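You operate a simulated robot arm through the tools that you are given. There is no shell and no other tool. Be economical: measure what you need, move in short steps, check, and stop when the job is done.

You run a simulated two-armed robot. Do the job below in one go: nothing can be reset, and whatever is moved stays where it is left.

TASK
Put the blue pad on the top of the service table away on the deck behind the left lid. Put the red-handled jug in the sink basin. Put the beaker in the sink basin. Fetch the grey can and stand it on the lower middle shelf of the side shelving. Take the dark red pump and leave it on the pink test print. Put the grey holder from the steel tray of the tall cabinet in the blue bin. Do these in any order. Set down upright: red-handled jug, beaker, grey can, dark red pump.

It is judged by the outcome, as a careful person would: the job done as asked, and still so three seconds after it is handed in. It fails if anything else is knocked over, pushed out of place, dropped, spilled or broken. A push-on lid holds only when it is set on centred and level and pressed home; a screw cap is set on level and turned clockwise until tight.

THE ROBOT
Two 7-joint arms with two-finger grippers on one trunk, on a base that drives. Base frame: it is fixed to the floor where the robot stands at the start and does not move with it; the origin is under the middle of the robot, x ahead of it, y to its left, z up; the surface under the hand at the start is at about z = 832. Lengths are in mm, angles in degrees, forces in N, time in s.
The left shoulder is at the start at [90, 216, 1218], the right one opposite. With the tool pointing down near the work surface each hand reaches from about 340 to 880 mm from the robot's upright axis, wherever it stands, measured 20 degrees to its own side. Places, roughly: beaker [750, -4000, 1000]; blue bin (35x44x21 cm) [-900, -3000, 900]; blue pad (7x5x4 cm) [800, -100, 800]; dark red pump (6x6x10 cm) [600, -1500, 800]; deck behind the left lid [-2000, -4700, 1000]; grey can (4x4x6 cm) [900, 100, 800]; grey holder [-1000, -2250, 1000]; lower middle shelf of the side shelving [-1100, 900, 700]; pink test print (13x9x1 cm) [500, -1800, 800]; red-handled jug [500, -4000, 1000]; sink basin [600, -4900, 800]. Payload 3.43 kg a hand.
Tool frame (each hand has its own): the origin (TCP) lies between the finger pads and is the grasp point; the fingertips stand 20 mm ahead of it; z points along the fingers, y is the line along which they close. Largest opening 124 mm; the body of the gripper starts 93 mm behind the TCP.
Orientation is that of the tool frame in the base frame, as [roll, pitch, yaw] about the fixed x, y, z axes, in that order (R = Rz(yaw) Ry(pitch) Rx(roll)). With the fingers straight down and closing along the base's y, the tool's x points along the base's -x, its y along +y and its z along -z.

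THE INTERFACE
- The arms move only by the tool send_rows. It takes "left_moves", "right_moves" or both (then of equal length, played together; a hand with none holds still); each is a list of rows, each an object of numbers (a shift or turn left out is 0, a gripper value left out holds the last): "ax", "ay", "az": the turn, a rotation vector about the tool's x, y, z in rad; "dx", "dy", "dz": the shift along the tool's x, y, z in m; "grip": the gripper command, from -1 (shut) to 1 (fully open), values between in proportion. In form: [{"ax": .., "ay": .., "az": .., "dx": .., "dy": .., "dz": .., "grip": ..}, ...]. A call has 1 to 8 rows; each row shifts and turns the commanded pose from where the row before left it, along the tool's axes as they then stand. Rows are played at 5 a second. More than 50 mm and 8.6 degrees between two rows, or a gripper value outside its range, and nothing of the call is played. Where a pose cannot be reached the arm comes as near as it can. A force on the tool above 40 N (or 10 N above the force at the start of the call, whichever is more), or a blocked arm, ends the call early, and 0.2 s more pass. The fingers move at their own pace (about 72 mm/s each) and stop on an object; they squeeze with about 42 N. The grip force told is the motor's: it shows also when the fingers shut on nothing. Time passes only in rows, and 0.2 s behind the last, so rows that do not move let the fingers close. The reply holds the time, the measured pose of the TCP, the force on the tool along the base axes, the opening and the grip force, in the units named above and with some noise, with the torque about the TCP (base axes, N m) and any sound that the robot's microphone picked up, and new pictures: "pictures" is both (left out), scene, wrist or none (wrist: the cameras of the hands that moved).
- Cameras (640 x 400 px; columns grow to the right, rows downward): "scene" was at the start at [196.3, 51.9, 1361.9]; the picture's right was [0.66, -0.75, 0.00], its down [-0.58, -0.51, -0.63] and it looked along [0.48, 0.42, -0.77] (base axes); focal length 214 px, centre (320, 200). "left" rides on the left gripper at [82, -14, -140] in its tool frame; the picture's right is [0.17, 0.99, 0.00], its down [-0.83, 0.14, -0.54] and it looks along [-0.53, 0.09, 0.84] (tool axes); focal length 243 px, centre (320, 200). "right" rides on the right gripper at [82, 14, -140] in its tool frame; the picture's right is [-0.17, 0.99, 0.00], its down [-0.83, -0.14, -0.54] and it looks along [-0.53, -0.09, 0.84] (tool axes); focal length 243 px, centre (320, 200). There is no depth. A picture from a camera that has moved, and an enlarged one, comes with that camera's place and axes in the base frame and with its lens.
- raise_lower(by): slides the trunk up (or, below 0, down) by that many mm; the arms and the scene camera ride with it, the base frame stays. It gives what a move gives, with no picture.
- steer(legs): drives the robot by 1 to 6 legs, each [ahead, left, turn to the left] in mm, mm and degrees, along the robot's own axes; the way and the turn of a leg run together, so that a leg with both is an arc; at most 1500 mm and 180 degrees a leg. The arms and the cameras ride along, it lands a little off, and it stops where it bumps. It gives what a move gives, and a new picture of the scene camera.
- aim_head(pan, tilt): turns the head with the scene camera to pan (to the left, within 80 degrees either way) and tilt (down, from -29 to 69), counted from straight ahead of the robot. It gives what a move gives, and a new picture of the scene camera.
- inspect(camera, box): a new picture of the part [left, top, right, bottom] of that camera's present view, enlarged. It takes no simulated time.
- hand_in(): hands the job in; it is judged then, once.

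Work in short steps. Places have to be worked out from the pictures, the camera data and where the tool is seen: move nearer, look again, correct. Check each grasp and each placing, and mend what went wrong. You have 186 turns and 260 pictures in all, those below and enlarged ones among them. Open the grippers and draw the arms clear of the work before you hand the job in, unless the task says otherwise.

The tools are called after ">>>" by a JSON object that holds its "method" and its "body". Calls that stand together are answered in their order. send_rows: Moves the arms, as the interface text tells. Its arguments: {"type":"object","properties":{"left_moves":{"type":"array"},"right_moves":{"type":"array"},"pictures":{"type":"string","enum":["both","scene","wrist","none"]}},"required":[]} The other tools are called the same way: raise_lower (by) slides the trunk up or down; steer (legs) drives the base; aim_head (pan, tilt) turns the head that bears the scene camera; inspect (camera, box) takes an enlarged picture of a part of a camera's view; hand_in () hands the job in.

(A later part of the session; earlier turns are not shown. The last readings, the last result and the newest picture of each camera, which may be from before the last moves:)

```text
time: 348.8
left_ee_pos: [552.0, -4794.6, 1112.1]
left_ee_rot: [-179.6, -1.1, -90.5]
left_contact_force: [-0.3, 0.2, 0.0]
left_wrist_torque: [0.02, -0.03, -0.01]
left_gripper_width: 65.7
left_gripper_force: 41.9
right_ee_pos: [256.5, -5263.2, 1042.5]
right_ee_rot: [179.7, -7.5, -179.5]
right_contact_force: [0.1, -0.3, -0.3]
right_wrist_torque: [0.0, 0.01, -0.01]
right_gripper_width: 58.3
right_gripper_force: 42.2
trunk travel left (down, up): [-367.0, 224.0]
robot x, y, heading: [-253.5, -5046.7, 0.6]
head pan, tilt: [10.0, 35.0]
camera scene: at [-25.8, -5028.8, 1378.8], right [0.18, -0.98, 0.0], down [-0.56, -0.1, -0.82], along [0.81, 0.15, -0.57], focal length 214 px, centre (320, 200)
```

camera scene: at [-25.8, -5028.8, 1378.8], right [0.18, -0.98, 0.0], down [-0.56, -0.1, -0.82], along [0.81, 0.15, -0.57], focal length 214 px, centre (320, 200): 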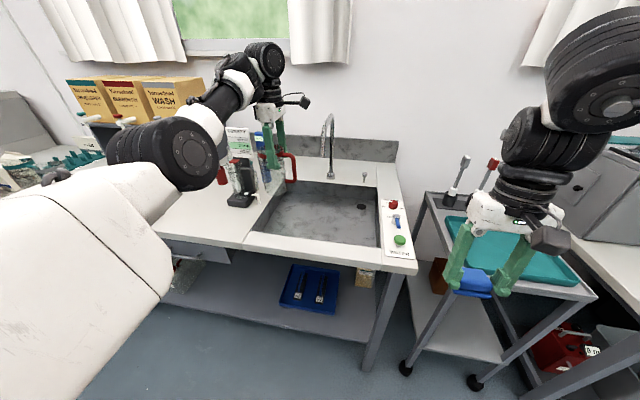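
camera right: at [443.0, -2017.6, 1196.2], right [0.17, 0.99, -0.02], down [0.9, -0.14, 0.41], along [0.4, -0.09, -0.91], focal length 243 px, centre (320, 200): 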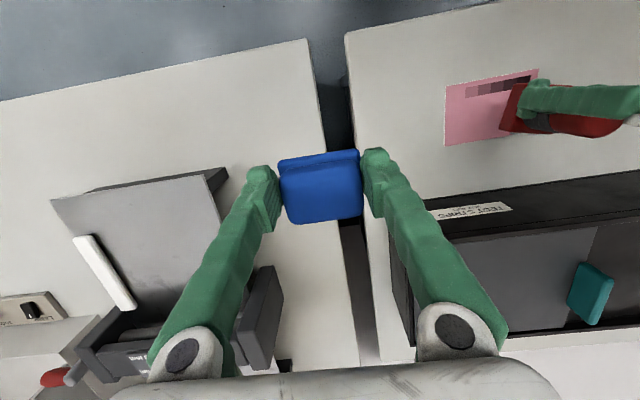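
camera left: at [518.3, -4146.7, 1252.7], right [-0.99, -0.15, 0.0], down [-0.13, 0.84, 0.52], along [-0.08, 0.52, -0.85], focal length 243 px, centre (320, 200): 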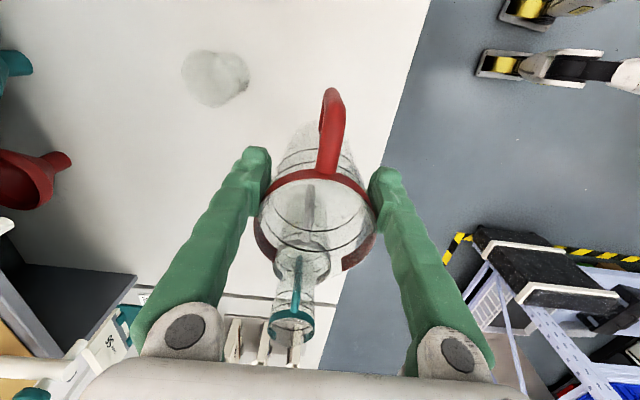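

>>> {"method": "inspect", "body": {"camera": "left", "box": [0, 0, 640, 400]}}

>>> {"method": "inspect", "body": {"camera": "scene", "box": [200, 80, 400, 260]}}

```text
1.00 times, centred on (320, 200) of left (not enlarged: the box is as wide or as high as the picture)
camera zoom: at [562.1, -4873.0, 1253.1], right [-0.99, -0.16, 0.0], down [-0.14, 0.84, 0.52], along [-0.08, 0.52, -0.85], focal length 243 px, centre (320, 200)
```

zoom: 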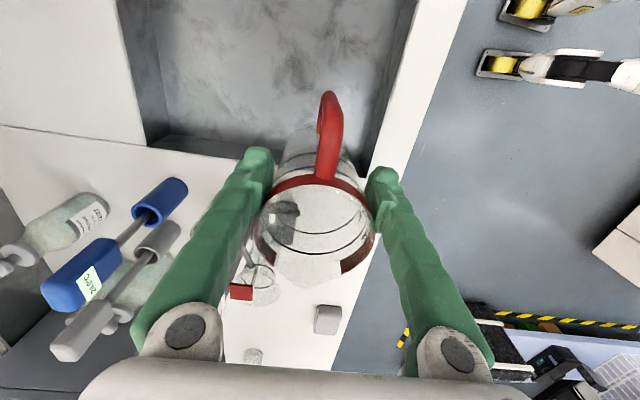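

```text
2.22 times, centred on (300, 170) of scene
camera zoom: at [-25.8, -5028.8, 1378.8], right [0.18, -0.98, 0.0], down [-0.56, -0.1, -0.82], along [0.81, 0.15, -0.57], focal length 477 px, centre (364, 267)
```

zoom: 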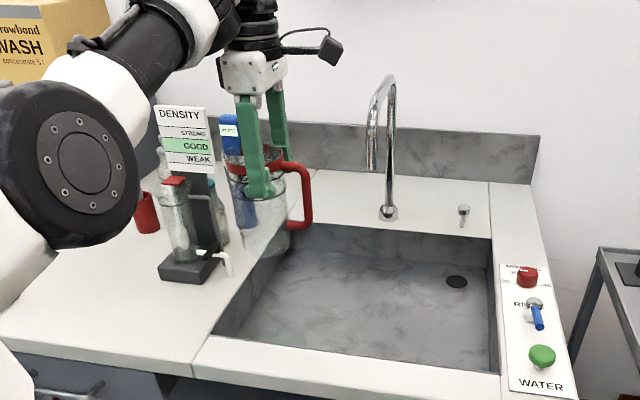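

Shift the jug 20 mm further into the basin and lower most of the way.

>>> {"method": "send_rows", "body": {"left_moves": [{"dx": 0.02}, {"dz": 0.04}, {"dz": 0.04}, {"dz": 0.04}, {"dz": 0.02}, {}], "pictures": "both"}}

```text
time: 350.2
left_ee_pos: [550.6, -4814.2, 971.4]
left_ee_rot: [-179.6, -1.1, -90.5]
left_contact_force: [2.0, 0.0, -1.3]
left_wrist_torque: [-0.04, 0.01, 0.0]
left_gripper_width: 65.9
left_gripper_force: 41.7
right_ee_pos: [255.8, -5263.1, 1044.8]
right_ee_rot: [179.7, -7.4, -179.6]
right_contact_force: [-0.7, -0.6, -0.5]
right_wrist_torque: [0.0, 0.0, 0.02]
right_gripper_width: 58.2
right_gripper_force: 41.9
trunk travel left (down, up): [-367.0, 224.0]
robot x, y, heading: [-252.9, -5049.1, 0.8]
head pan, tilt: [10.0, 35.0]
camera scene: at [-26.2, -5028.8, 1378.9], right [0.18, -0.98, 0.0], down [-0.56, -0.11, -0.82], along [0.81, 0.15, -0.57], focal length 214 px, centre (320, 200)
camera left: at [561.8, -4894.8, 1112.8], right [-0.99, -0.16, 0.0], down [-0.14, 0.84, 0.52], along [-0.08, 0.52, -0.85], focal length 243 px, centre (320, 200)
```

scene: 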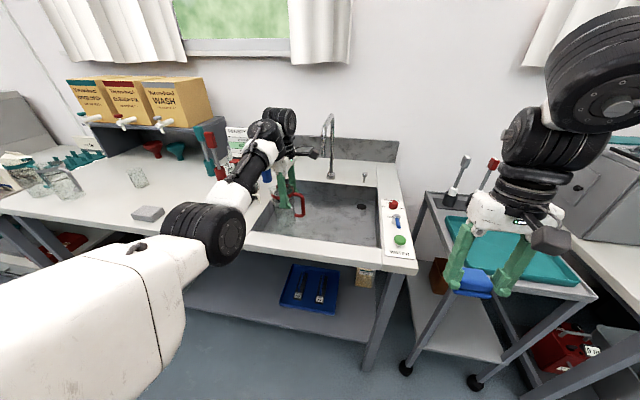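
left: 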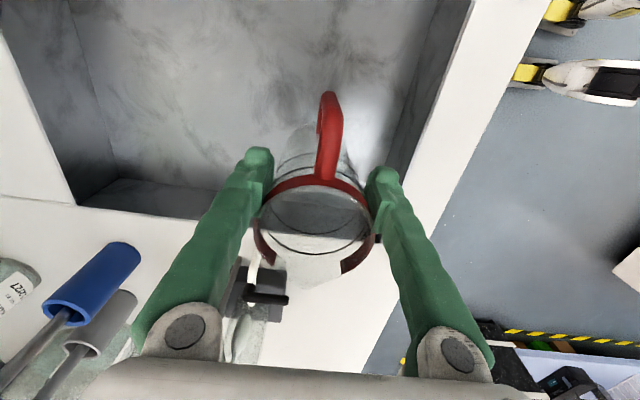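

Lower further until contact.

>>> {"method": "send_rows", "body": {"left_moves": [{"dz": 0.015}, {"dz": 0.005}, {}], "pictures": "none"}}

>>> {"method": "send_rows", "body": {"left_moves": [{"dz": 0.006}, {}], "pictures": "none"}}

>>> {"method": "send_rows", "body": {"left_moves": [{"dz": 0.006}, {}], "pictures": "wrist"}}

```text
time: 351.0
left_ee_pos: [550.9, -4815.8, 952.3]
left_ee_rot: [-179.6, -1.1, -90.5]
left_contact_force: [-0.5, -0.2, -0.6]
left_wrist_torque: [0.01, 0.0, 0.03]
left_gripper_width: 65.6
left_gripper_force: 42.3
right_ee_pos: [255.8, -5262.8, 1042.9]
right_ee_rot: [179.6, -7.5, -179.5]
right_contact_force: [0.5, 0.7, -0.4]
right_wrist_torque: [-0.03, 0.01, -0.01]
right_gripper_width: 58.5
right_gripper_force: 41.9
trunk travel left (down, up): [-367.0, 224.0]
robot x, y, heading: [-256.8, -5047.8, 0.5]
head pan, tilt: [10.0, 35.0]
```

```text
time: 351.6
left_ee_pos: [552.1, -4814.9, 946.8]
left_ee_rot: [-179.5, -1.3, -90.5]
left_contact_force: [0.9, -0.1, -1.4]
left_wrist_torque: [0.01, 0.0, -0.02]
left_gripper_width: 65.5
left_gripper_force: 42.1
right_ee_pos: [256.1, -5263.4, 1043.5]
right_ee_rot: [179.7, -7.5, -179.5]
right_contact_force: [0.3, -0.4, 0.2]
right_wrist_torque: [-0.01, 0.01, 0.0]
right_gripper_width: 58.2
right_gripper_force: 42.3
trunk travel left (down, up): [-367.0, 224.0]
robot x, y, heading: [-254.0, -5048.2, 0.8]
head pan, tilt: [10.0, 35.0]
```

```text
time: 352.2
left_ee_pos: [550.5, -4816.9, 940.7]
left_ee_rot: [-179.7, -1.1, -90.5]
left_contact_force: [-0.1, 1.3, -1.4]
left_wrist_torque: [0.01, 0.01, 0.0]
left_gripper_width: 65.5
left_gripper_force: 41.9
right_ee_pos: [256.1, -5263.6, 1043.8]
right_ee_rot: [179.7, -7.5, -179.5]
right_contact_force: [-0.7, -0.3, 0.3]
right_wrist_torque: [0.0, -0.03, -0.02]
right_gripper_width: 58.3
right_gripper_force: 42.4
trunk travel left (down, up): [-367.0, 224.0]
robot x, y, heading: [-252.7, -5048.6, 0.8]
head pan, tilt: [10.0, 35.0]
camera left: at [562.5, -4896.2, 1081.1], right [-0.99, -0.16, 0.0], down [-0.14, 0.84, 0.52], along [-0.08, 0.52, -0.85], focal length 243 px, centre (320, 200)
```

left: 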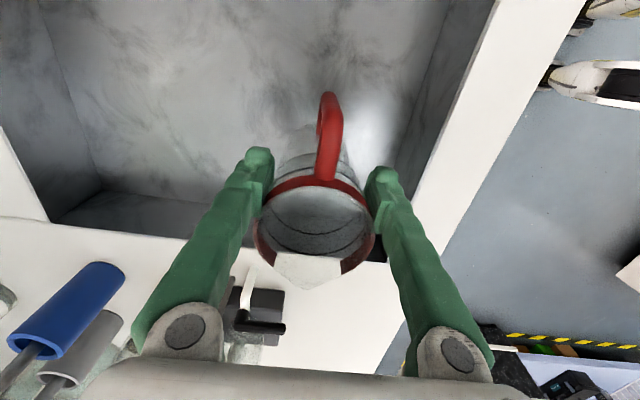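

>>> {"method": "send_rows", "body": {"left_moves": [{"dz": 0.006}, {}], "pictures": "none"}}

>>> {"method": "send_rows", "body": {"left_moves": [{"dz": 0.006}, {}], "pictures": "none"}}

>>> {"method": "send_rows", "body": {"left_moves": [{"dz": 0.006}, {}], "pictures": "wrist"}}

```text
time: 352.8
left_ee_pos: [550.5, -4817.4, 933.7]
left_ee_rot: [-179.5, -1.1, -90.5]
left_contact_force: [-0.1, 0.3, 4.0]
left_wrist_torque: [0.28, 0.08, 0.0]
left_gripper_width: 65.4
left_gripper_force: 42.1
right_ee_pos: [255.5, -5262.8, 1045.2]
right_ee_rot: [179.7, -7.5, -179.4]
right_contact_force: [-0.7, 0.5, -0.5]
right_wrist_torque: [-0.01, 0.05, 0.01]
right_gripper_width: 58.4
right_gripper_force: 42.1
trunk travel left (down, up): [-367.0, 224.0]
robot x, y, heading: [-256.0, -5048.3, 0.7]
head pan, tilt: [10.0, 35.0]
```

```text
time: 353.4
left_ee_pos: [550.3, -4819.5, 932.8]
left_ee_rot: [-179.1, -1.1, -90.6]
left_contact_force: [3.7, -3.9, 27.3]
left_wrist_torque: [0.37, 0.31, -0.06]
left_gripper_width: 64.4
left_gripper_force: 41.9
right_ee_pos: [254.7, -5265.0, 1045.3]
right_ee_rot: [179.8, -7.4, -179.5]
right_contact_force: [-0.3, -0.5, -1.4]
right_wrist_torque: [0.0, 0.01, -0.02]
right_gripper_width: 58.1
right_gripper_force: 41.7
trunk travel left (down, up): [-367.0, 224.0]
robot x, y, heading: [-252.9, -5046.8, 0.7]
head pan, tilt: [10.0, 35.0]
```

```text
time: 354.0
left_ee_pos: [548.8, -4820.0, 924.8]
left_ee_rot: [-179.4, -1.0, -90.4]
left_contact_force: [-0.5, -10.7, 28.4]
left_wrist_torque: [0.23, 0.27, 0.07]
left_gripper_width: 58.3
left_gripper_force: 41.8
right_ee_pos: [253.6, -5264.3, 1045.1]
right_ee_rot: [179.6, -7.4, -179.6]
right_contact_force: [0.6, 0.1, -1.4]
right_wrist_torque: [0.01, -0.05, -0.02]
right_gripper_width: 58.1
right_gripper_force: 42.0
trunk travel left (down, up): [-367.0, 224.0]
robot x, y, heading: [-256.2, -5048.2, 0.8]
head pan, tilt: [10.0, 35.0]
camera left: at [560.3, -4899.4, 1066.1], right [-0.99, -0.16, -0.01], down [-0.14, 0.84, 0.52], along [-0.08, 0.52, -0.85], focal length 243 px, centre (320, 200)
```

left: 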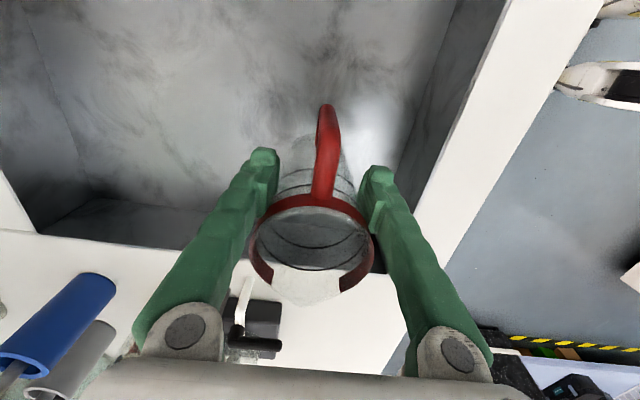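

Contact at ~933. Release and rise.

>>> {"method": "send_rows", "body": {"left_moves": [{"dz": -0.004}, {"grip": 0.2}, {}, {"grip": 0.7}, {}, {"dz": -0.04}, {"dz": -0.045}, {"dz": -0.045}], "pictures": "both"}}

```text
time: 355.8
left_ee_pos: [547.3, -4815.6, 1058.9]
left_ee_rot: [-179.7, -1.0, -90.6]
left_contact_force: [0.1, -1.3, -0.2]
left_wrist_torque: [0.02, -0.03, -0.02]
left_gripper_width: 105.6
left_gripper_force: 0.1
right_ee_pos: [254.9, -5264.0, 1045.7]
right_ee_rot: [179.8, -7.4, -179.5]
right_contact_force: [0.3, 0.1, 0.4]
right_wrist_torque: [0.04, -0.03, 0.05]
right_gripper_width: 57.9
right_gripper_force: 42.3
trunk travel left (down, up): [-367.0, 224.0]
robot x, y, heading: [-250.7, -5047.0, 0.5]
head pan, tilt: [10.0, 35.0]
camera scene: at [-27.4, -5030.2, 1379.1], right [0.18, -0.98, 0.0], down [-0.56, -0.1, -0.82], along [0.81, 0.15, -0.57], focal length 214 px, centre (320, 200)
camera left: at [559.1, -4893.9, 1200.4], right [-0.99, -0.16, 0.0], down [-0.13, 0.84, 0.52], along [-0.08, 0.52, -0.85], focal length 243 px, centre (320, 200)
```

scene: 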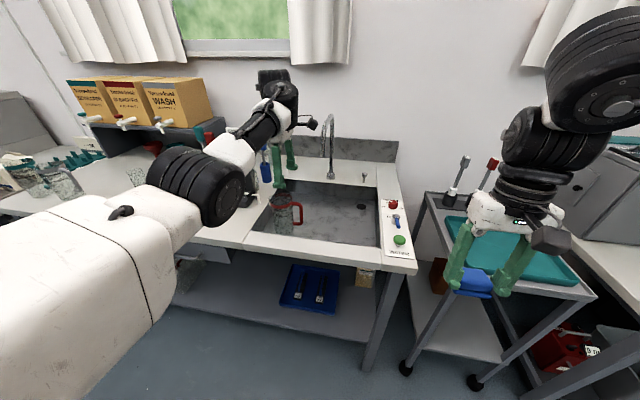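
left: 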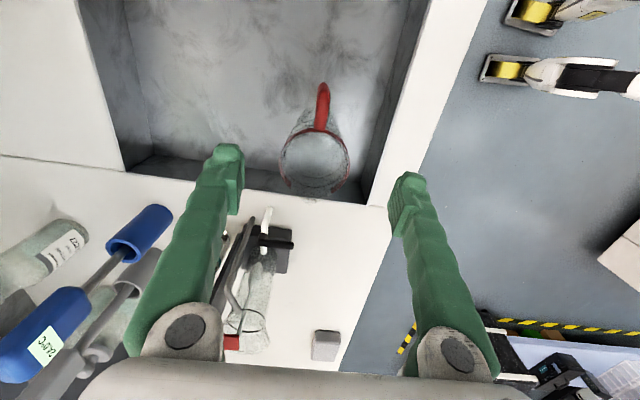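

The jug stands in the basin. Raise and return for the beaker.

>>> {"method": "send_rows", "body": {"left_moves": [{"dz": -0.03}, {"dz": -0.03}, {}], "pictures": "none"}}

>>> {"method": "steer", "body": {"legs": [[-250, 0, -0.6], [0, 710, 0], [250, 0, 0]]}}

>>> {"method": "inspect", "body": {"camera": "left", "box": [0, 0, 640, 400]}}

```text
time: 356.6
left_ee_pos: [546.6, -4811.8, 1116.1]
left_ee_rot: [-179.7, -1.1, -90.5]
left_contact_force: [-0.3, 0.1, 0.0]
left_wrist_torque: [0.02, -0.01, 0.01]
left_gripper_width: 105.4
left_gripper_force: 0.0
right_ee_pos: [255.6, -5263.0, 1043.1]
right_ee_rot: [179.6, -7.5, -179.5]
right_contact_force: [-0.8, 0.1, -0.5]
right_wrist_torque: [0.01, 0.03, 0.03]
right_gripper_width: 58.3
right_gripper_force: 42.1
trunk travel left (down, up): [-367.0, 224.0]
robot x, y, heading: [-252.8, -5048.1, 0.7]
head pan, tilt: [10.0, 35.0]
```

```text
time: 369.8
left_ee_pos: [549.5, -4134.1, 1118.8]
left_ee_rot: [-179.7, -1.1, -91.6]
left_contact_force: [0.2, 0.2, 0.4]
left_wrist_torque: [0.0, -0.01, -0.01]
left_gripper_width: 105.4
left_gripper_force: 0.1
right_ee_pos: [249.5, -4578.5, 1044.6]
right_ee_rot: [179.7, -7.5, 179.4]
right_contact_force: [-0.2, -0.1, 0.0]
right_wrist_torque: [0.01, 0.04, -0.03]
right_gripper_width: 58.0
right_gripper_force: 42.2
trunk travel left (down, up): [-367.0, 224.0]
robot x, y, heading: [-251.0, -4350.3, -0.3]
head pan, tilt: [10.0, 35.0]
camera scene: at [-26.9, -4338.3, 1378.9], right [0.16, -0.99, 0.0], down [-0.57, -0.09, -0.82], along [0.81, 0.13, -0.57], focal length 214 px, centre (320, 200)
```

scene: 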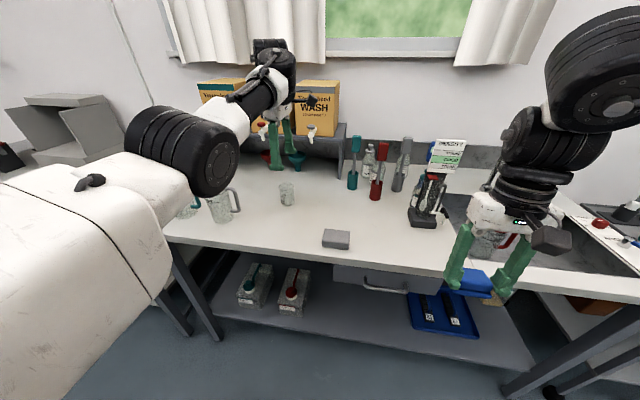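

```text
1.00 times, centred on (320, 200) of left (not enlarged: the box is as wide or as high as the picture)
camera zoom: at [559.3, -4213.7, 1259.7], right [-0.99, -0.14, 0.0], down [-0.12, 0.84, 0.52], along [-0.07, 0.52, -0.85], focal length 243 px, centre (320, 200)
```

zoom: 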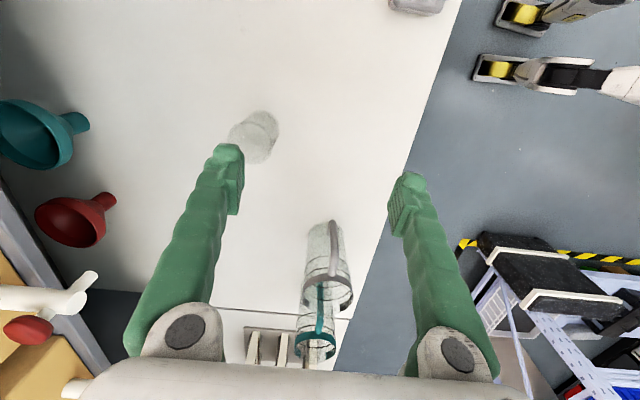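

Beaker at about (630, -4112), ~75 mm tall, ~55 mm wide. Drive forward 80 mm, left 22 mm to bring the hand above.

>>> {"method": "steer", "body": {"legs": [[80, 22, 0]]}}

>>> {"method": "send_rows", "body": {"left_moves": [{"dz": 0.04, "grip": 0.5}, {"dz": 0.04}, {}], "pictures": "both"}}

```text
time: 370.9
left_ee_pos: [628.5, -4112.5, 1118.6]
left_ee_rot: [-179.6, -1.0, -91.7]
left_contact_force: [-0.2, -1.4, 0.7]
left_wrist_torque: [0.05, 0.0, 0.01]
left_gripper_width: 105.3
left_gripper_force: 0.0
right_ee_pos: [329.2, -4558.3, 1044.5]
right_ee_rot: [179.7, -7.5, 179.3]
right_contact_force: [0.3, -0.1, -0.4]
right_wrist_torque: [0.01, 0.0, 0.03]
right_gripper_width: 58.1
right_gripper_force: 42.1
trunk travel left (down, up): [-367.0, 224.0]
robot x, y, heading: [-176.3, -4333.7, -0.4]
head pan, tilt: [10.0, 35.0]
camera scene: at [51.7, -4317.0, 1379.0], right [0.16, -0.99, 0.0], down [-0.57, -0.09, -0.82], along [0.81, 0.13, -0.57], focal length 214 px, centre (320, 200)
```

scene: 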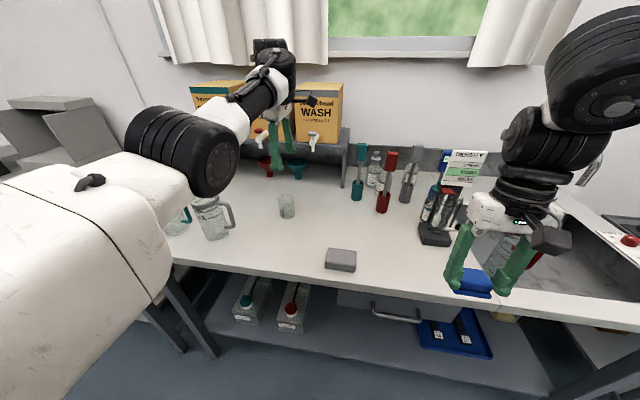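

```text
time: 371.7
left_ee_pos: [628.4, -4115.9, 1038.6]
left_ee_rot: [-179.6, -1.1, -91.8]
left_contact_force: [-0.4, 0.2, -0.9]
left_wrist_torque: [-0.01, -0.02, 0.0]
left_gripper_width: 92.9
left_gripper_force: 0.1
right_ee_pos: [329.5, -4557.4, 1043.4]
right_ee_rot: [179.7, -7.5, 179.5]
right_contact_force: [-0.4, -0.8, 0.1]
right_wrist_torque: [0.0, -0.01, 0.01]
right_gripper_width: 58.3
right_gripper_force: 41.9
trunk travel left (down, up): [-367.0, 224.0]
robot x, y, heading: [-175.0, -4330.8, -0.4]
head pan, tilt: [10.0, 35.0]
camera scene: at [51.8, -4317.0, 1378.9], right [0.16, -0.99, 0.0], down [-0.57, -0.09, -0.82], along [0.81, 0.13, -0.57], focal length 214 px, centre (320, 200)
camera left: at [638.4, -4195.8, 1179.9], right [-0.99, -0.14, 0.0], down [-0.12, 0.84, 0.52], along [-0.07, 0.52, -0.85], focal length 243 px, centre (320, 200)
```

scene: 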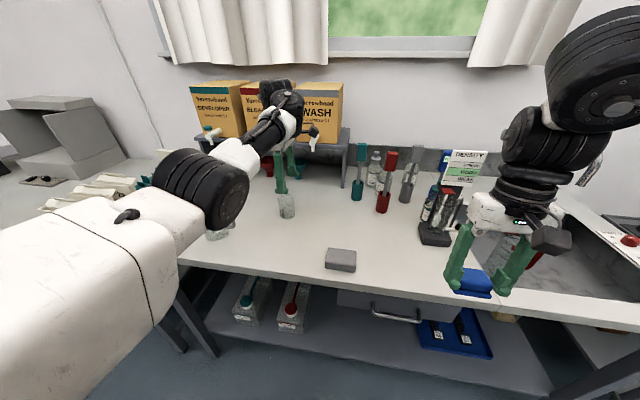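
left: 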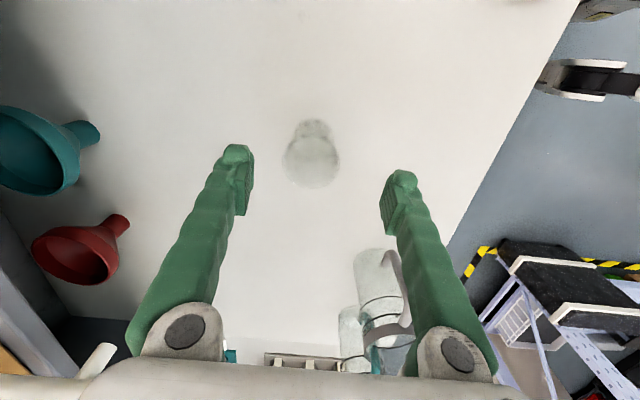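

Nudge 6 mm and descend around the beaker to z≈950, then close.

>>> {"method": "send_rows", "body": {"left_moves": [{"dy": -0.006, "dx": -0.004}, {"dz": 0.03}, {"dz": 0.03}, {"dz": 0.027}, {}, {"grip": -1}, {}, {}], "pictures": "wrist"}}

```text
time: 373.5
left_ee_pos: [635.2, -4113.3, 951.9]
left_ee_rot: [-179.6, -1.2, -91.8]
left_contact_force: [-0.4, 0.6, 0.2]
left_wrist_torque: [-0.02, 0.01, -0.02]
left_gripper_width: 53.9
left_gripper_force: 42.1
right_ee_pos: [329.1, -4555.7, 1043.9]
right_ee_rot: [179.7, -7.5, 179.4]
right_contact_force: [0.0, -0.3, 0.3]
right_wrist_torque: [-0.03, 0.01, -0.02]
right_gripper_width: 58.2
right_gripper_force: 42.0
trunk travel left (down, up): [-367.0, 224.0]
robot x, y, heading: [-173.7, -4329.6, -0.5]
head pan, tilt: [10.0, 35.0]
camera left: at [645.4, -4193.3, 1093.0], right [-0.99, -0.14, 0.0], down [-0.12, 0.84, 0.52], along [-0.07, 0.52, -0.85], focal length 243 px, centre (320, 200)
```

left: 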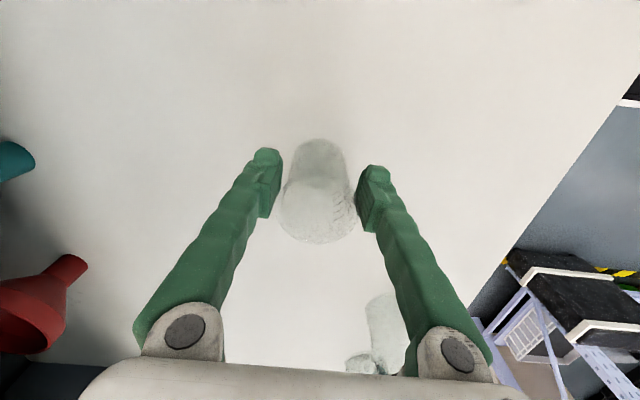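

Beaker held (54 mm). Lift.

>>> {"method": "send_rows", "body": {"left_moves": [{"dz": -0.03}, {"dz": -0.045}, {"dz": -0.045}, {"dz": -0.045}, {}], "pictures": "wrist"}}

```text
time: 374.7
left_ee_pos: [632.7, -4110.0, 1119.7]
left_ee_rot: [-179.6, -1.1, -91.7]
left_contact_force: [0.1, 0.6, -1.3]
left_wrist_torque: [-0.03, 0.04, 0.05]
left_gripper_width: 53.5
left_gripper_force: 42.0
right_ee_pos: [328.7, -4557.1, 1043.8]
right_ee_rot: [179.7, -7.4, 179.3]
right_contact_force: [0.1, -0.8, -0.8]
right_wrist_torque: [0.01, 0.01, 0.01]
right_gripper_width: 58.3
right_gripper_force: 42.4
trunk travel left (down, up): [-367.0, 224.0]
robot x, y, heading: [-173.2, -4335.7, -0.6]
head pan, tilt: [10.0, 35.0]
camera left: at [643.4, -4188.9, 1260.0], right [-0.99, -0.14, 0.0], down [-0.12, 0.84, 0.52], along [-0.07, 0.52, -0.85], focal length 243 px, centre (320, 200)
```

left: 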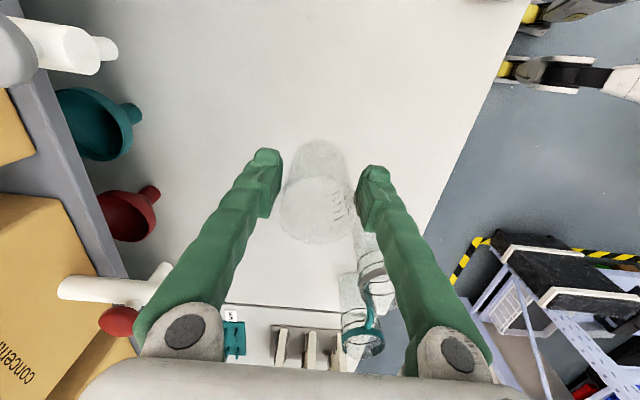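

Carry it to the sink: back off, sidestep, forward to place at about (545, -4990).

>>> {"method": "steer", "body": {"legs": [[-300, 0, 0.6], [0, -880, 0]]}}

>>> {"method": "steer", "body": {"legs": [[200, 0, 0]]}}

>>> {"method": "inspect", "body": {"camera": "left", "box": [0, 0, 640, 400]}}

```text
time: 388.9
left_ee_pos: [339.3, -4989.9, 1120.5]
left_ee_rot: [-179.6, -1.0, -90.9]
left_contact_force: [0.0, 0.1, 0.7]
left_wrist_torque: [-0.01, -0.02, -0.01]
left_gripper_width: 50.2
left_gripper_force: 41.9
right_ee_pos: [41.3, -5441.7, 1044.1]
right_ee_rot: [179.7, -7.5, -179.8]
right_contact_force: [0.6, 0.9, -0.4]
right_wrist_torque: [-0.02, 0.01, 0.03]
right_gripper_width: 58.2
right_gripper_force: 42.0
trunk travel left (down, up): [-367.0, 224.0]
robot x, y, heading: [-462.9, -5226.2, 0.3]
head pan, tilt: [10.0, 35.0]
camera scene: at [-238.7, -5205.6, 1378.8], right [0.18, -0.98, 0.0], down [-0.56, -0.1, -0.82], along [0.81, 0.15, -0.57], focal length 214 px, centre (320, 200)
```

scene: 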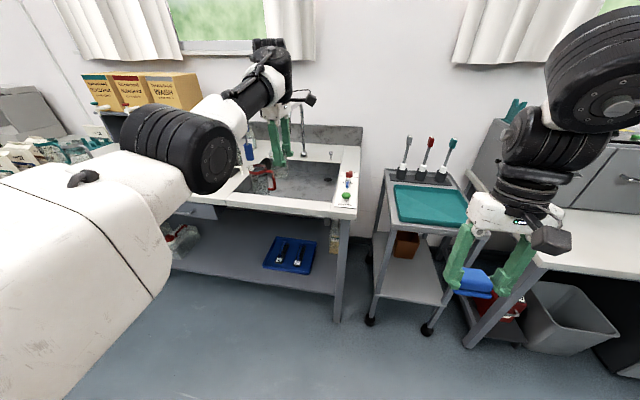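

```text
time: 390.7
left_ee_pos: [536.7, -4989.5, 1120.5]
left_ee_rot: [-179.6, -1.1, -90.8]
left_contact_force: [-0.3, 0.8, -0.6]
left_wrist_torque: [0.03, 0.0, 0.0]
left_gripper_width: 50.2
left_gripper_force: 41.9
right_ee_pos: [237.4, -5441.7, 1044.3]
right_ee_rot: [179.7, -7.4, -179.8]
right_contact_force: [0.3, -0.1, -0.8]
right_wrist_torque: [-0.01, -0.01, -0.02]
right_gripper_width: 58.2
right_gripper_force: 41.9
trunk travel left (down, up): [-367.0, 224.0]
robot x, y, heading: [-269.1, -5223.0, 0.1]
head pan, tilt: [10.0, 35.0]
camera scene: at [-42.7, -5205.0, 1379.0], right [0.18, -0.98, 0.0], down [-0.56, -0.1, -0.82], along [0.81, 0.14, -0.57], focal length 214 px, centre (320, 200)
```

scene: 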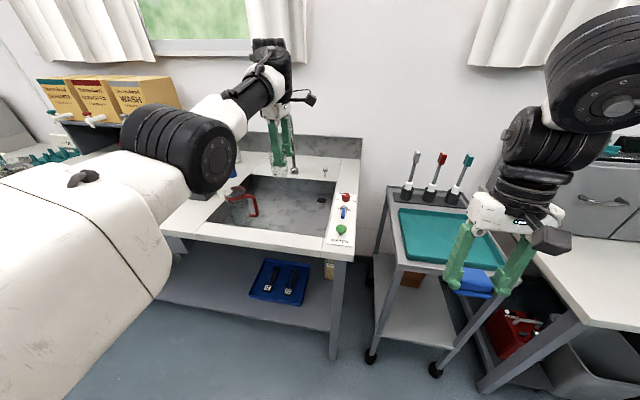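

```text
1.00 times, centred on (320, 200) of left (not enlarged: the box is as wide or as high as the picture)
camera zoom: at [546.1, -5069.5, 1261.1], right [-0.99, -0.15, 0.0], down [-0.13, 0.84, 0.52], along [-0.07, 0.52, -0.85], focal length 243 px, centre (320, 200)
```

zoom: 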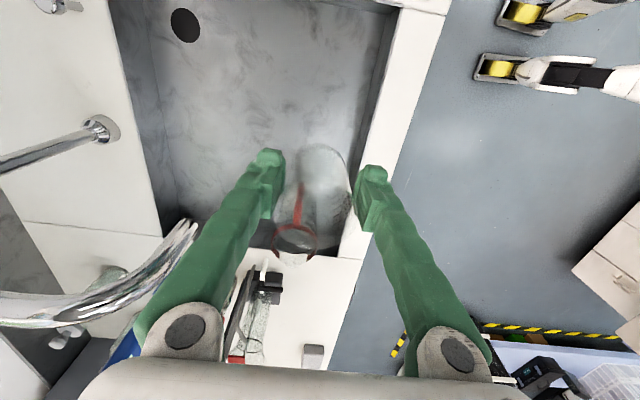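

Clear of the faucet and the jug. Lower to TCP ≈ 897.

>>> {"method": "send_rows", "body": {"left_moves": [{"dz": 0.045}, {"dz": 0.045}, {"dz": 0.045}, {"dz": 0.045}, {"dz": 0.04}, {}], "pictures": "both"}}

```text
time: 392.1
left_ee_pos: [537.5, -4993.5, 901.3]
left_ee_rot: [-179.6, -1.1, -90.9]
left_contact_force: [-0.2, 1.0, -0.4]
left_wrist_torque: [-0.05, -0.03, 0.03]
left_gripper_width: 49.9
left_gripper_force: 42.2
right_ee_pos: [238.1, -5441.3, 1043.8]
right_ee_rot: [179.7, -7.5, -179.8]
right_contact_force: [-0.5, 0.3, -0.9]
right_wrist_torque: [-0.02, -0.01, 0.0]
right_gripper_width: 58.1
right_gripper_force: 42.1
trunk travel left (down, up): [-367.0, 224.0]
robot x, y, heading: [-269.6, -5223.0, 0.5]
head pan, tilt: [10.0, 35.0]
camera scene: at [-42.2, -5205.0, 1378.9], right [0.18, -0.98, 0.0], down [-0.56, -0.1, -0.82], along [0.81, 0.14, -0.57], focal length 214 px, centre (320, 200)
camera left: at [547.9, -5073.1, 1042.7], right [-0.99, -0.15, 0.0], down [-0.13, 0.84, 0.52], along [-0.08, 0.52, -0.85], focal length 243 px, centre (320, 200)
```

scene: 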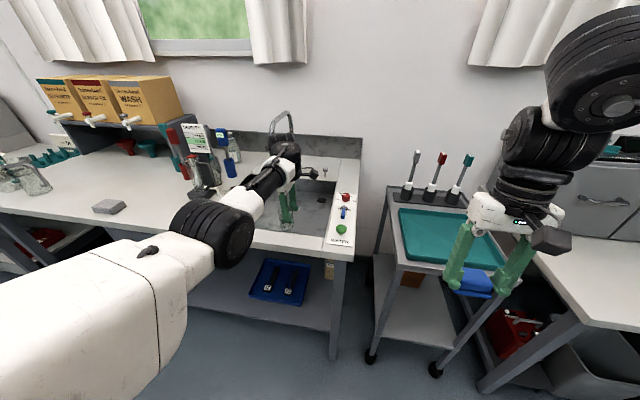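
left: 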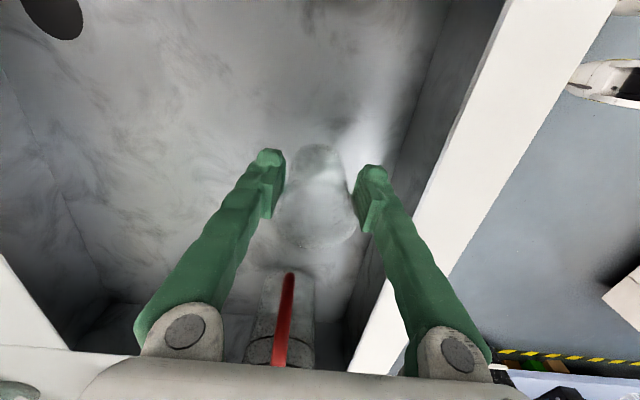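

Small steps to the floor.

>>> {"method": "send_rows", "body": {"left_moves": [{"dz": 0.012}, {}], "pictures": "none"}}

>>> {"method": "send_rows", "body": {"left_moves": [{"dz": 0.004}, {}], "pictures": "none"}}

```text
time: 392.7
left_ee_pos: [538.9, -4992.9, 888.2]
left_ee_rot: [-179.6, -1.1, -90.9]
left_contact_force: [0.4, 0.1, -0.5]
left_wrist_torque: [-0.02, 0.04, -0.02]
left_gripper_width: 49.4
left_gripper_force: 42.1
right_ee_pos: [238.3, -5441.1, 1044.2]
right_ee_rot: [179.7, -7.5, -179.7]
right_contact_force: [-0.7, 0.9, 0.1]
right_wrist_torque: [0.01, 0.01, 0.02]
right_gripper_width: 58.2
right_gripper_force: 41.8
trunk travel left (down, up): [-367.0, 224.0]
robot x, y, heading: [-268.6, -5222.3, 0.1]
head pan, tilt: [10.0, 35.0]
```

```text
time: 393.3
left_ee_pos: [538.1, -4993.9, 883.5]
left_ee_rot: [-179.7, -1.3, -91.0]
left_contact_force: [-0.2, 0.2, 0.1]
left_wrist_torque: [0.03, 0.04, -0.02]
left_gripper_width: 49.6
left_gripper_force: 42.3
right_ee_pos: [239.1, -5441.5, 1042.6]
right_ee_rot: [179.7, -7.4, -179.9]
right_contact_force: [0.3, 0.0, -0.1]
right_wrist_torque: [-0.01, 0.01, -0.04]
right_gripper_width: 58.1
right_gripper_force: 42.2
trunk travel left (down, up): [-367.0, 224.0]
robot x, y, heading: [-270.2, -5221.6, 0.1]
head pan, tilt: [10.0, 35.0]
```

>>> {"method": "send_rows", "body": {"left_moves": [{"dz": 0.004}, {}], "pictures": "none"}}

```text
time: 393.9
left_ee_pos: [537.1, -4995.1, 881.4]
left_ee_rot: [-179.3, -1.1, -91.0]
left_contact_force: [0.1, 0.0, 8.7]
left_wrist_torque: [0.31, 0.06, -0.02]
left_gripper_width: 49.5
left_gripper_force: 41.7
right_ee_pos: [238.0, -5441.8, 1044.2]
right_ee_rot: [179.7, -7.4, -179.7]
right_contact_force: [-0.4, -0.7, 0.0]
right_wrist_torque: [0.01, 0.0, -0.05]
right_gripper_width: 58.2
right_gripper_force: 42.2
trunk travel left (down, up): [-367.0, 224.0]
robot x, y, heading: [-271.4, -5223.0, 0.2]
head pan, tilt: [10.0, 35.0]
```

Contact (8.7 N). Release and rise straight up.

>>> {"method": "send_rows", "body": {"left_moves": [{"grip": 0.1}, {}, {"grip": 0.35}, {"dz": -0.03}, {"dz": -0.045}, {"dz": -0.045}, {"dz": -0.045}, {"dz": -0.045}], "pictures": "both"}}

```text
time: 395.7
left_ee_pos: [534.6, -4992.7, 1091.3]
left_ee_rot: [-179.6, -1.1, -90.9]
left_contact_force: [0.1, 0.3, 0.8]
left_wrist_torque: [0.0, 0.0, 0.03]
left_gripper_width: 83.5
left_gripper_force: 0.0
right_ee_pos: [237.3, -5441.9, 1043.7]
right_ee_rot: [179.7, -7.4, -179.7]
right_contact_force: [0.1, -0.3, -0.2]
right_wrist_torque: [-0.01, -0.01, -0.01]
right_gripper_width: 58.1
right_gripper_force: 42.1
trunk travel left (down, up): [-367.0, 224.0]
robot x, y, heading: [-269.0, -5225.3, 0.2]
head pan, tilt: [10.0, 35.0]
camera scene: at [-43.3, -5205.7, 1379.0], right [0.18, -0.98, 0.0], down [-0.56, -0.1, -0.82], along [0.81, 0.15, -0.57], focal length 214 px, centre (320, 200)
camera left: at [545.3, -5073.0, 1232.8], right [-0.99, -0.15, 0.0], down [-0.13, 0.84, 0.52], along [-0.08, 0.52, -0.85], focal length 243 px, centre (320, 200)
```

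scene: 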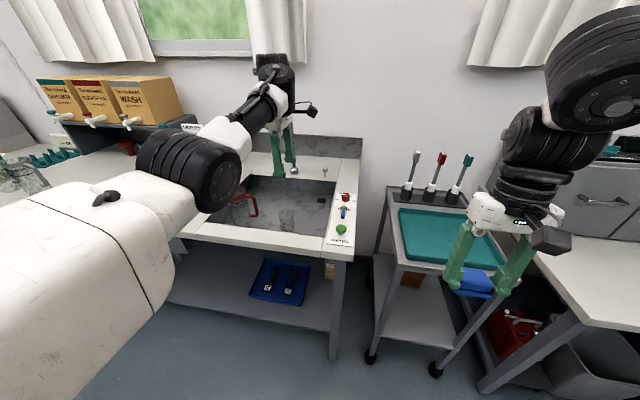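
left: 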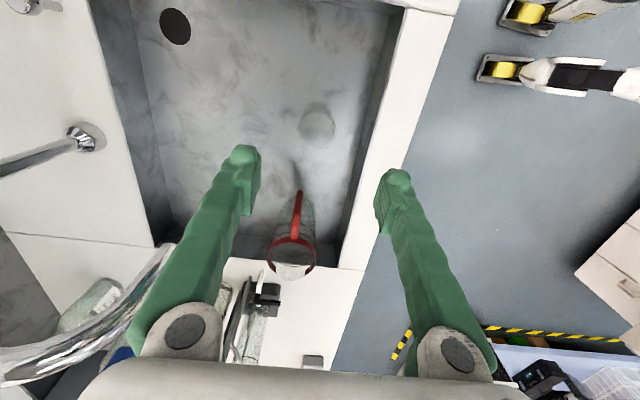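

Both stand in the basin. Now the pad: raise the left hand, back off, turn around to view the machine on the west side.

>>> {"method": "send_rows", "body": {"left_moves": [{"dz": -0.03}, {}], "pictures": "none"}}

>>> {"method": "inspect", "body": {"camera": "scene", "box": [190, 130, 370, 260]}}

>>> {"method": "steer", "body": {"legs": [[-210, 0, 0], [0, 0, 90], [325, -250, 0], [0, 0, 90]]}}

>>> {"method": "aim_head", "body": {"pan": 0, "tilt": 22}}

```text
time: 396.3
left_ee_pos: [536.6, -4991.6, 1119.3]
left_ee_rot: [-179.6, -1.1, -90.9]
left_contact_force: [-1.2, -0.1, -0.2]
left_wrist_torque: [0.0, 0.01, -0.03]
left_gripper_width: 83.5
left_gripper_force: 0.0
right_ee_pos: [237.8, -5441.9, 1043.6]
right_ee_rot: [179.7, -7.5, -179.8]
right_contact_force: [-0.5, -0.6, 0.4]
right_wrist_torque: [0.0, 0.01, 0.0]
right_gripper_width: 58.0
right_gripper_force: 42.6
trunk travel left (down, up): [-367.0, 224.0]
robot x, y, heading: [-268.4, -5224.3, 0.3]
head pan, tilt: [10.0, 35.0]
```

```text
3.08 times, centred on (280, 195) of scene
camera zoom: at [-41.7, -5205.0, 1378.7], right [0.18, -0.98, 0.0], down [-0.56, -0.1, -0.82], along [0.81, 0.14, -0.57], focal length 660 px, centre (443, 215)
```

zoom: 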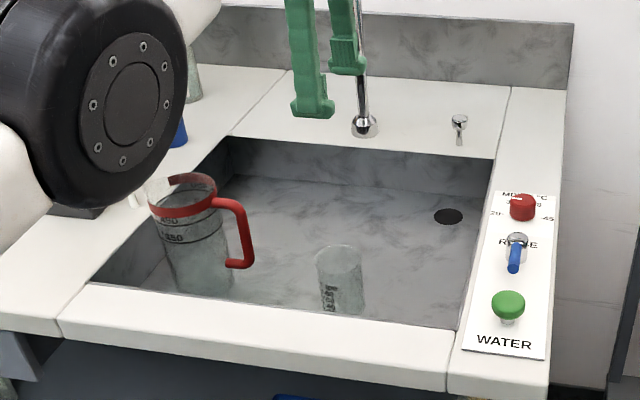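

```text
time: 412.2
left_ee_pos: [-1021.0, -5131.8, 1120.1]
left_ee_rot: [-179.6, -1.1, 88.3]
left_contact_force: [-0.4, 0.3, -0.4]
left_wrist_torque: [-0.01, -0.04, 0.0]
left_gripper_width: 83.9
left_gripper_force: 0.0
right_ee_pos: [-718.5, -4686.7, 1043.4]
right_ee_rot: [179.7, -7.5, -0.8]
right_contact_force: [0.0, 0.2, -0.6]
right_wrist_torque: [-0.02, 0.02, -0.01]
right_gripper_width: 58.2
right_gripper_force: 42.0
trunk travel left (down, up): [-367.0, 224.0]
robot x, y, heading: [-217.6, -4912.8, 179.3]
head pan, tilt: [10.0, 35.0]
camera scene: at [-442.1, -4924.0, 1378.8], right [-0.16, 0.99, 0.0], down [0.57, 0.09, -0.82], along [-0.81, -0.13, -0.57], focal length 214 px, centre (320, 200)
```

scene: 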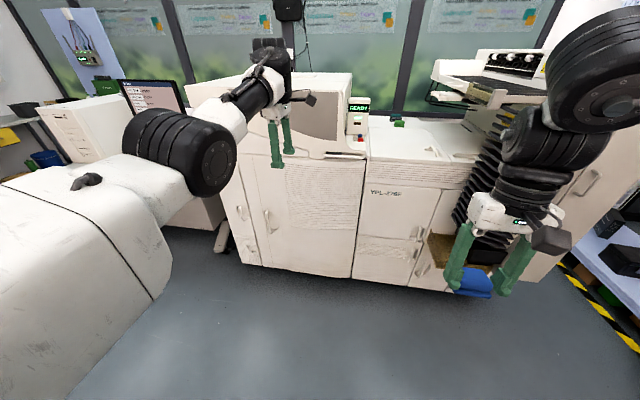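

```text
time: 413.0
left_ee_pos: [-1022.0, -5133.8, 1119.6]
left_ee_rot: [-179.6, -1.1, 88.2]
left_contact_force: [0.2, 0.2, -0.2]
left_wrist_torque: [0.0, 0.03, -0.02]
left_gripper_width: 83.7
left_gripper_force: 0.1
right_ee_pos: [-717.1, -4686.5, 1043.6]
right_ee_rot: [179.7, -7.4, -0.8]
right_contact_force: [-0.4, -0.4, -0.3]
right_wrist_torque: [-0.01, -0.03, -0.03]
right_gripper_width: 58.1
right_gripper_force: 42.4
trunk travel left (down, up): [-367.0, 224.0]
robot x, y, heading: [-211.0, -4914.2, 179.2]
head pan, tilt: [0.0, 22.0]
camera scene: at [-448.0, -4908.7, 1399.4], right [0.01, 1.0, 0.0], down [0.38, 0.0, -0.93], along [-0.93, 0.01, -0.38], focal length 214 px, centre (320, 200)
```

scene: 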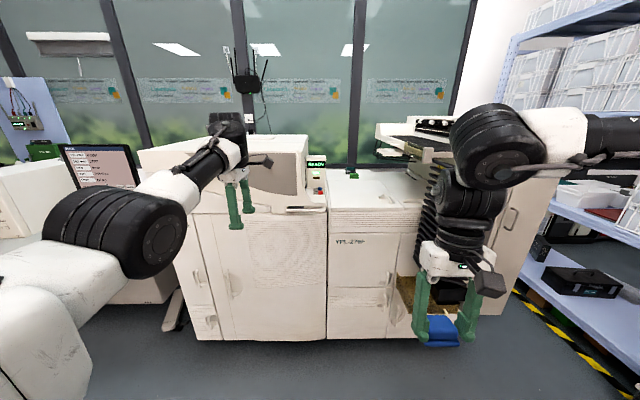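

>>> {"method": "inspect", "body": {"camera": "scene", "box": [280, 130, 460, 242]}}

```text
3.56 times, centred on (370, 186) of scene
camera zoom: at [-448.0, -4908.7, 1399.4], right [0.01, 1.0, 0.0], down [0.38, 0.0, -0.93], along [-0.93, 0.01, -0.38], focal length 763 px, centre (142, 250)
```

zoom: 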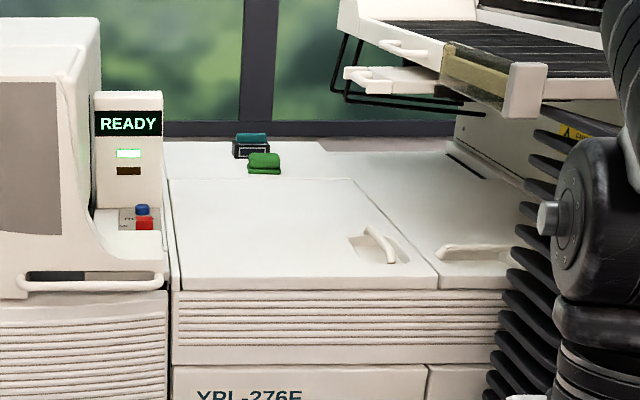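

Both vessels upright. The deck behind the left lid is the rear strip at x≈-1930…-2240, y -4840…-4470 (holding a green and a teal pad already). To approach, the left arm must be up out of the way: tip it forward and raise it.

>>> {"method": "send_rows", "body": {"left_moves": [{"ax": 0.14, "dy": -0.03}, {"ax": 0.14, "dy": -0.03}, {"ax": 0.14, "dy": -0.03}, {"ax": 0.14, "dy": -0.03}, {"ax": 0.14, "dy": -0.03}, {"ax": 0.14, "dy": -0.03}, {"ax": 0.14, "dy": -0.03}, {"ax": 0.14, "dy": -0.03}], "pictures": "none"}}

>>> {"method": "send_rows", "body": {"left_moves": [{"ax": 0.14, "dy": -0.03}, {"ax": 0.1, "dy": -0.02}, {"dy": -0.045}, {"dy": -0.045}, {"dy": -0.045}, {"dy": -0.045}, {}], "pictures": "scene"}}

```text
time: 414.8
left_ee_pos: [-1222.0, -5129.3, 1231.6]
left_ee_rot: [-115.3, -1.1, 88.2]
left_contact_force: [0.5, -0.7, -1.1]
left_wrist_torque: [0.03, -0.02, -0.02]
left_gripper_width: 83.7
left_gripper_force: 0.0
right_ee_pos: [-716.7, -4686.8, 1044.4]
right_ee_rot: [179.8, -7.6, -0.6]
right_contact_force: [0.2, -0.4, 0.4]
right_wrist_torque: [-0.01, 0.03, 0.0]
right_gripper_width: 58.1
right_gripper_force: 41.7
trunk travel left (down, up): [-367.0, 224.0]
robot x, y, heading: [-213.9, -4911.5, 179.5]
head pan, tilt: [0.0, 22.0]
```

```text
time: 416.4
left_ee_pos: [-1247.5, -5130.8, 1402.3]
left_ee_rot: [-101.6, -1.2, 88.3]
left_contact_force: [-0.1, -0.3, 0.4]
left_wrist_torque: [-0.01, 0.01, 0.02]
left_gripper_width: 83.8
left_gripper_force: 0.1
left hand out of reach, approached as far as the arm can: row 4, 5, 6
right_ee_pos: [-715.8, -4686.4, 1044.9]
right_ee_rot: [179.7, -7.6, -0.8]
right_contact_force: [0.3, -0.7, -0.3]
right_wrist_torque: [0.02, 0.0, -0.04]
right_gripper_width: 58.1
right_gripper_force: 41.5
trunk travel left (down, up): [-367.0, 224.0]
robot x, y, heading: [-217.0, -4912.0, 179.4]
head pan, tilt: [0.0, 22.0]
camera scene: at [-447.5, -4908.9, 1399.5], right [0.01, 1.0, 0.0], down [0.37, 0.0, -0.93], along [-0.93, 0.01, -0.37], focal length 214 px, centre (320, 200)
```

scene: 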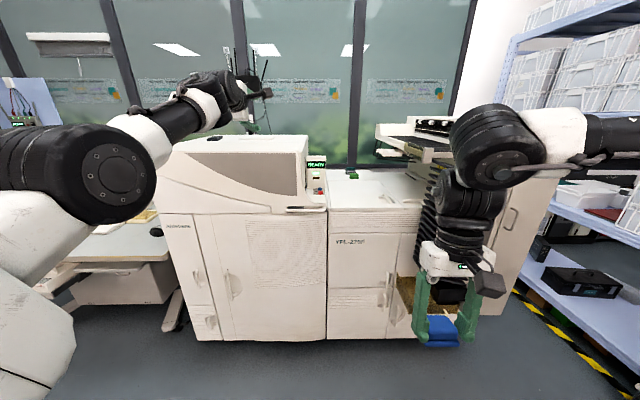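

Left arm is forward and high. Raise the trunk 120 so it clears the display and hood, then approach the machine.

>>> {"method": "raise_lower", "body": {"by": 120}}

>>> {"method": "steer", "body": {"legs": [[500, -140, 0.6]]}}

>>> {"method": "aim_head", "body": {"pan": 0, "tilt": 35}}

```text
time: 417.9
left_ee_pos: [-1195.0, -5133.2, 1635.0]
left_ee_rot: [-94.7, -0.9, 88.1]
left_contact_force: [-0.1, -0.4, -0.1]
left_wrist_torque: [0.0, 0.02, -0.02]
left_gripper_width: 83.7
left_gripper_force: 0.1
right_ee_pos: [-718.6, -4686.8, 1163.7]
right_ee_rot: [179.8, -7.6, -0.7]
right_contact_force: [-0.8, 0.7, -0.4]
right_wrist_torque: [0.03, -0.01, 0.0]
right_gripper_width: 58.1
right_gripper_force: 42.4
trunk travel left (down, up): [-487.0, 104.0]
robot x, y, heading: [-208.2, -4912.3, 179.2]
head pan, tilt: [0.0, 22.0]
```

```text
time: 421.5
left_ee_pos: [-1694.8, -4995.4, 1638.3]
left_ee_rot: [-94.6, -1.0, 88.3]
left_contact_force: [0.5, -0.6, 0.0]
left_wrist_torque: [0.03, -0.02, -0.02]
left_gripper_width: 83.7
left_gripper_force: 0.1
right_ee_pos: [-1219.7, -4547.4, 1163.6]
right_ee_rot: [179.7, -7.5, -0.5]
right_contact_force: [-0.7, -0.5, 0.1]
right_wrist_torque: [0.02, 0.02, -0.02]
right_gripper_width: 58.2
right_gripper_force: 42.2
trunk travel left (down, up): [-487.0, 104.0]
robot x, y, heading: [-715.8, -4771.7, 179.4]
head pan, tilt: [0.0, 22.0]
camera scene: at [-910.3, -4768.0, 1526.9], right [0.01, 1.0, 0.0], down [0.37, 0.0, -0.93], along [-0.93, 0.01, -0.37], focal length 214 px, centre (320, 200)
```

scene: 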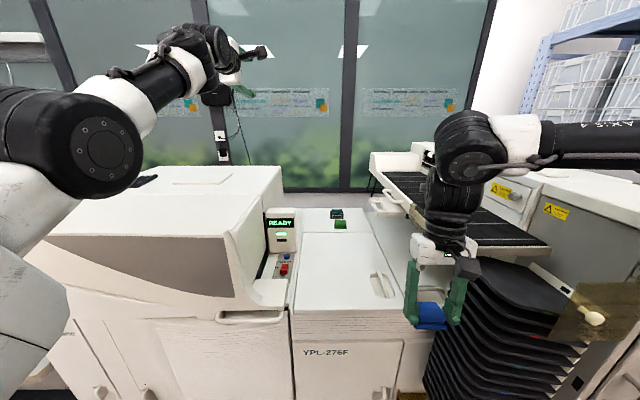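

```text
time: 422.2
left_ee_pos: [-1695.0, -4995.1, 1637.1]
left_ee_rot: [-94.5, -1.0, 88.3]
left_contact_force: [0.1, 0.5, 0.3]
left_wrist_torque: [-0.03, -0.01, 0.0]
left_gripper_width: 83.9
left_gripper_force: 0.1
right_ee_pos: [-1219.2, -4546.8, 1162.8]
right_ee_rot: [179.7, -7.5, -0.5]
right_contact_force: [-0.4, -0.3, -0.6]
right_wrist_torque: [-0.02, -0.03, -0.01]
right_gripper_width: 58.2
right_gripper_force: 41.9
trunk travel left (down, up): [-487.0, 104.0]
robot x, y, heading: [-712.4, -4771.4, 179.3]
head pan, tilt: [0.0, 35.0]
camera scene: at [-907.0, -4767.7, 1506.1], right [0.01, 1.0, 0.0], down [0.57, 0.0, -0.82], along [-0.82, 0.01, -0.57], focal length 214 px, centre (320, 200)
```

scene: 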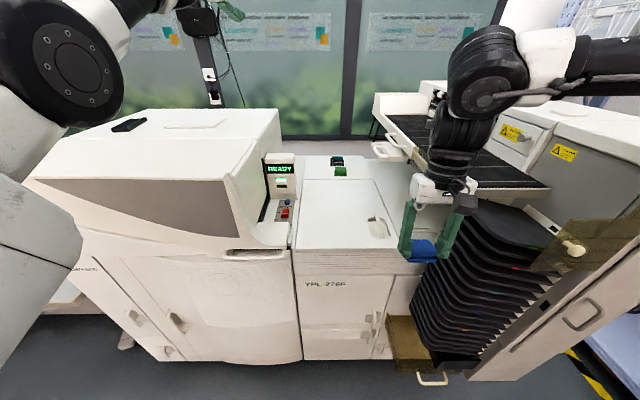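

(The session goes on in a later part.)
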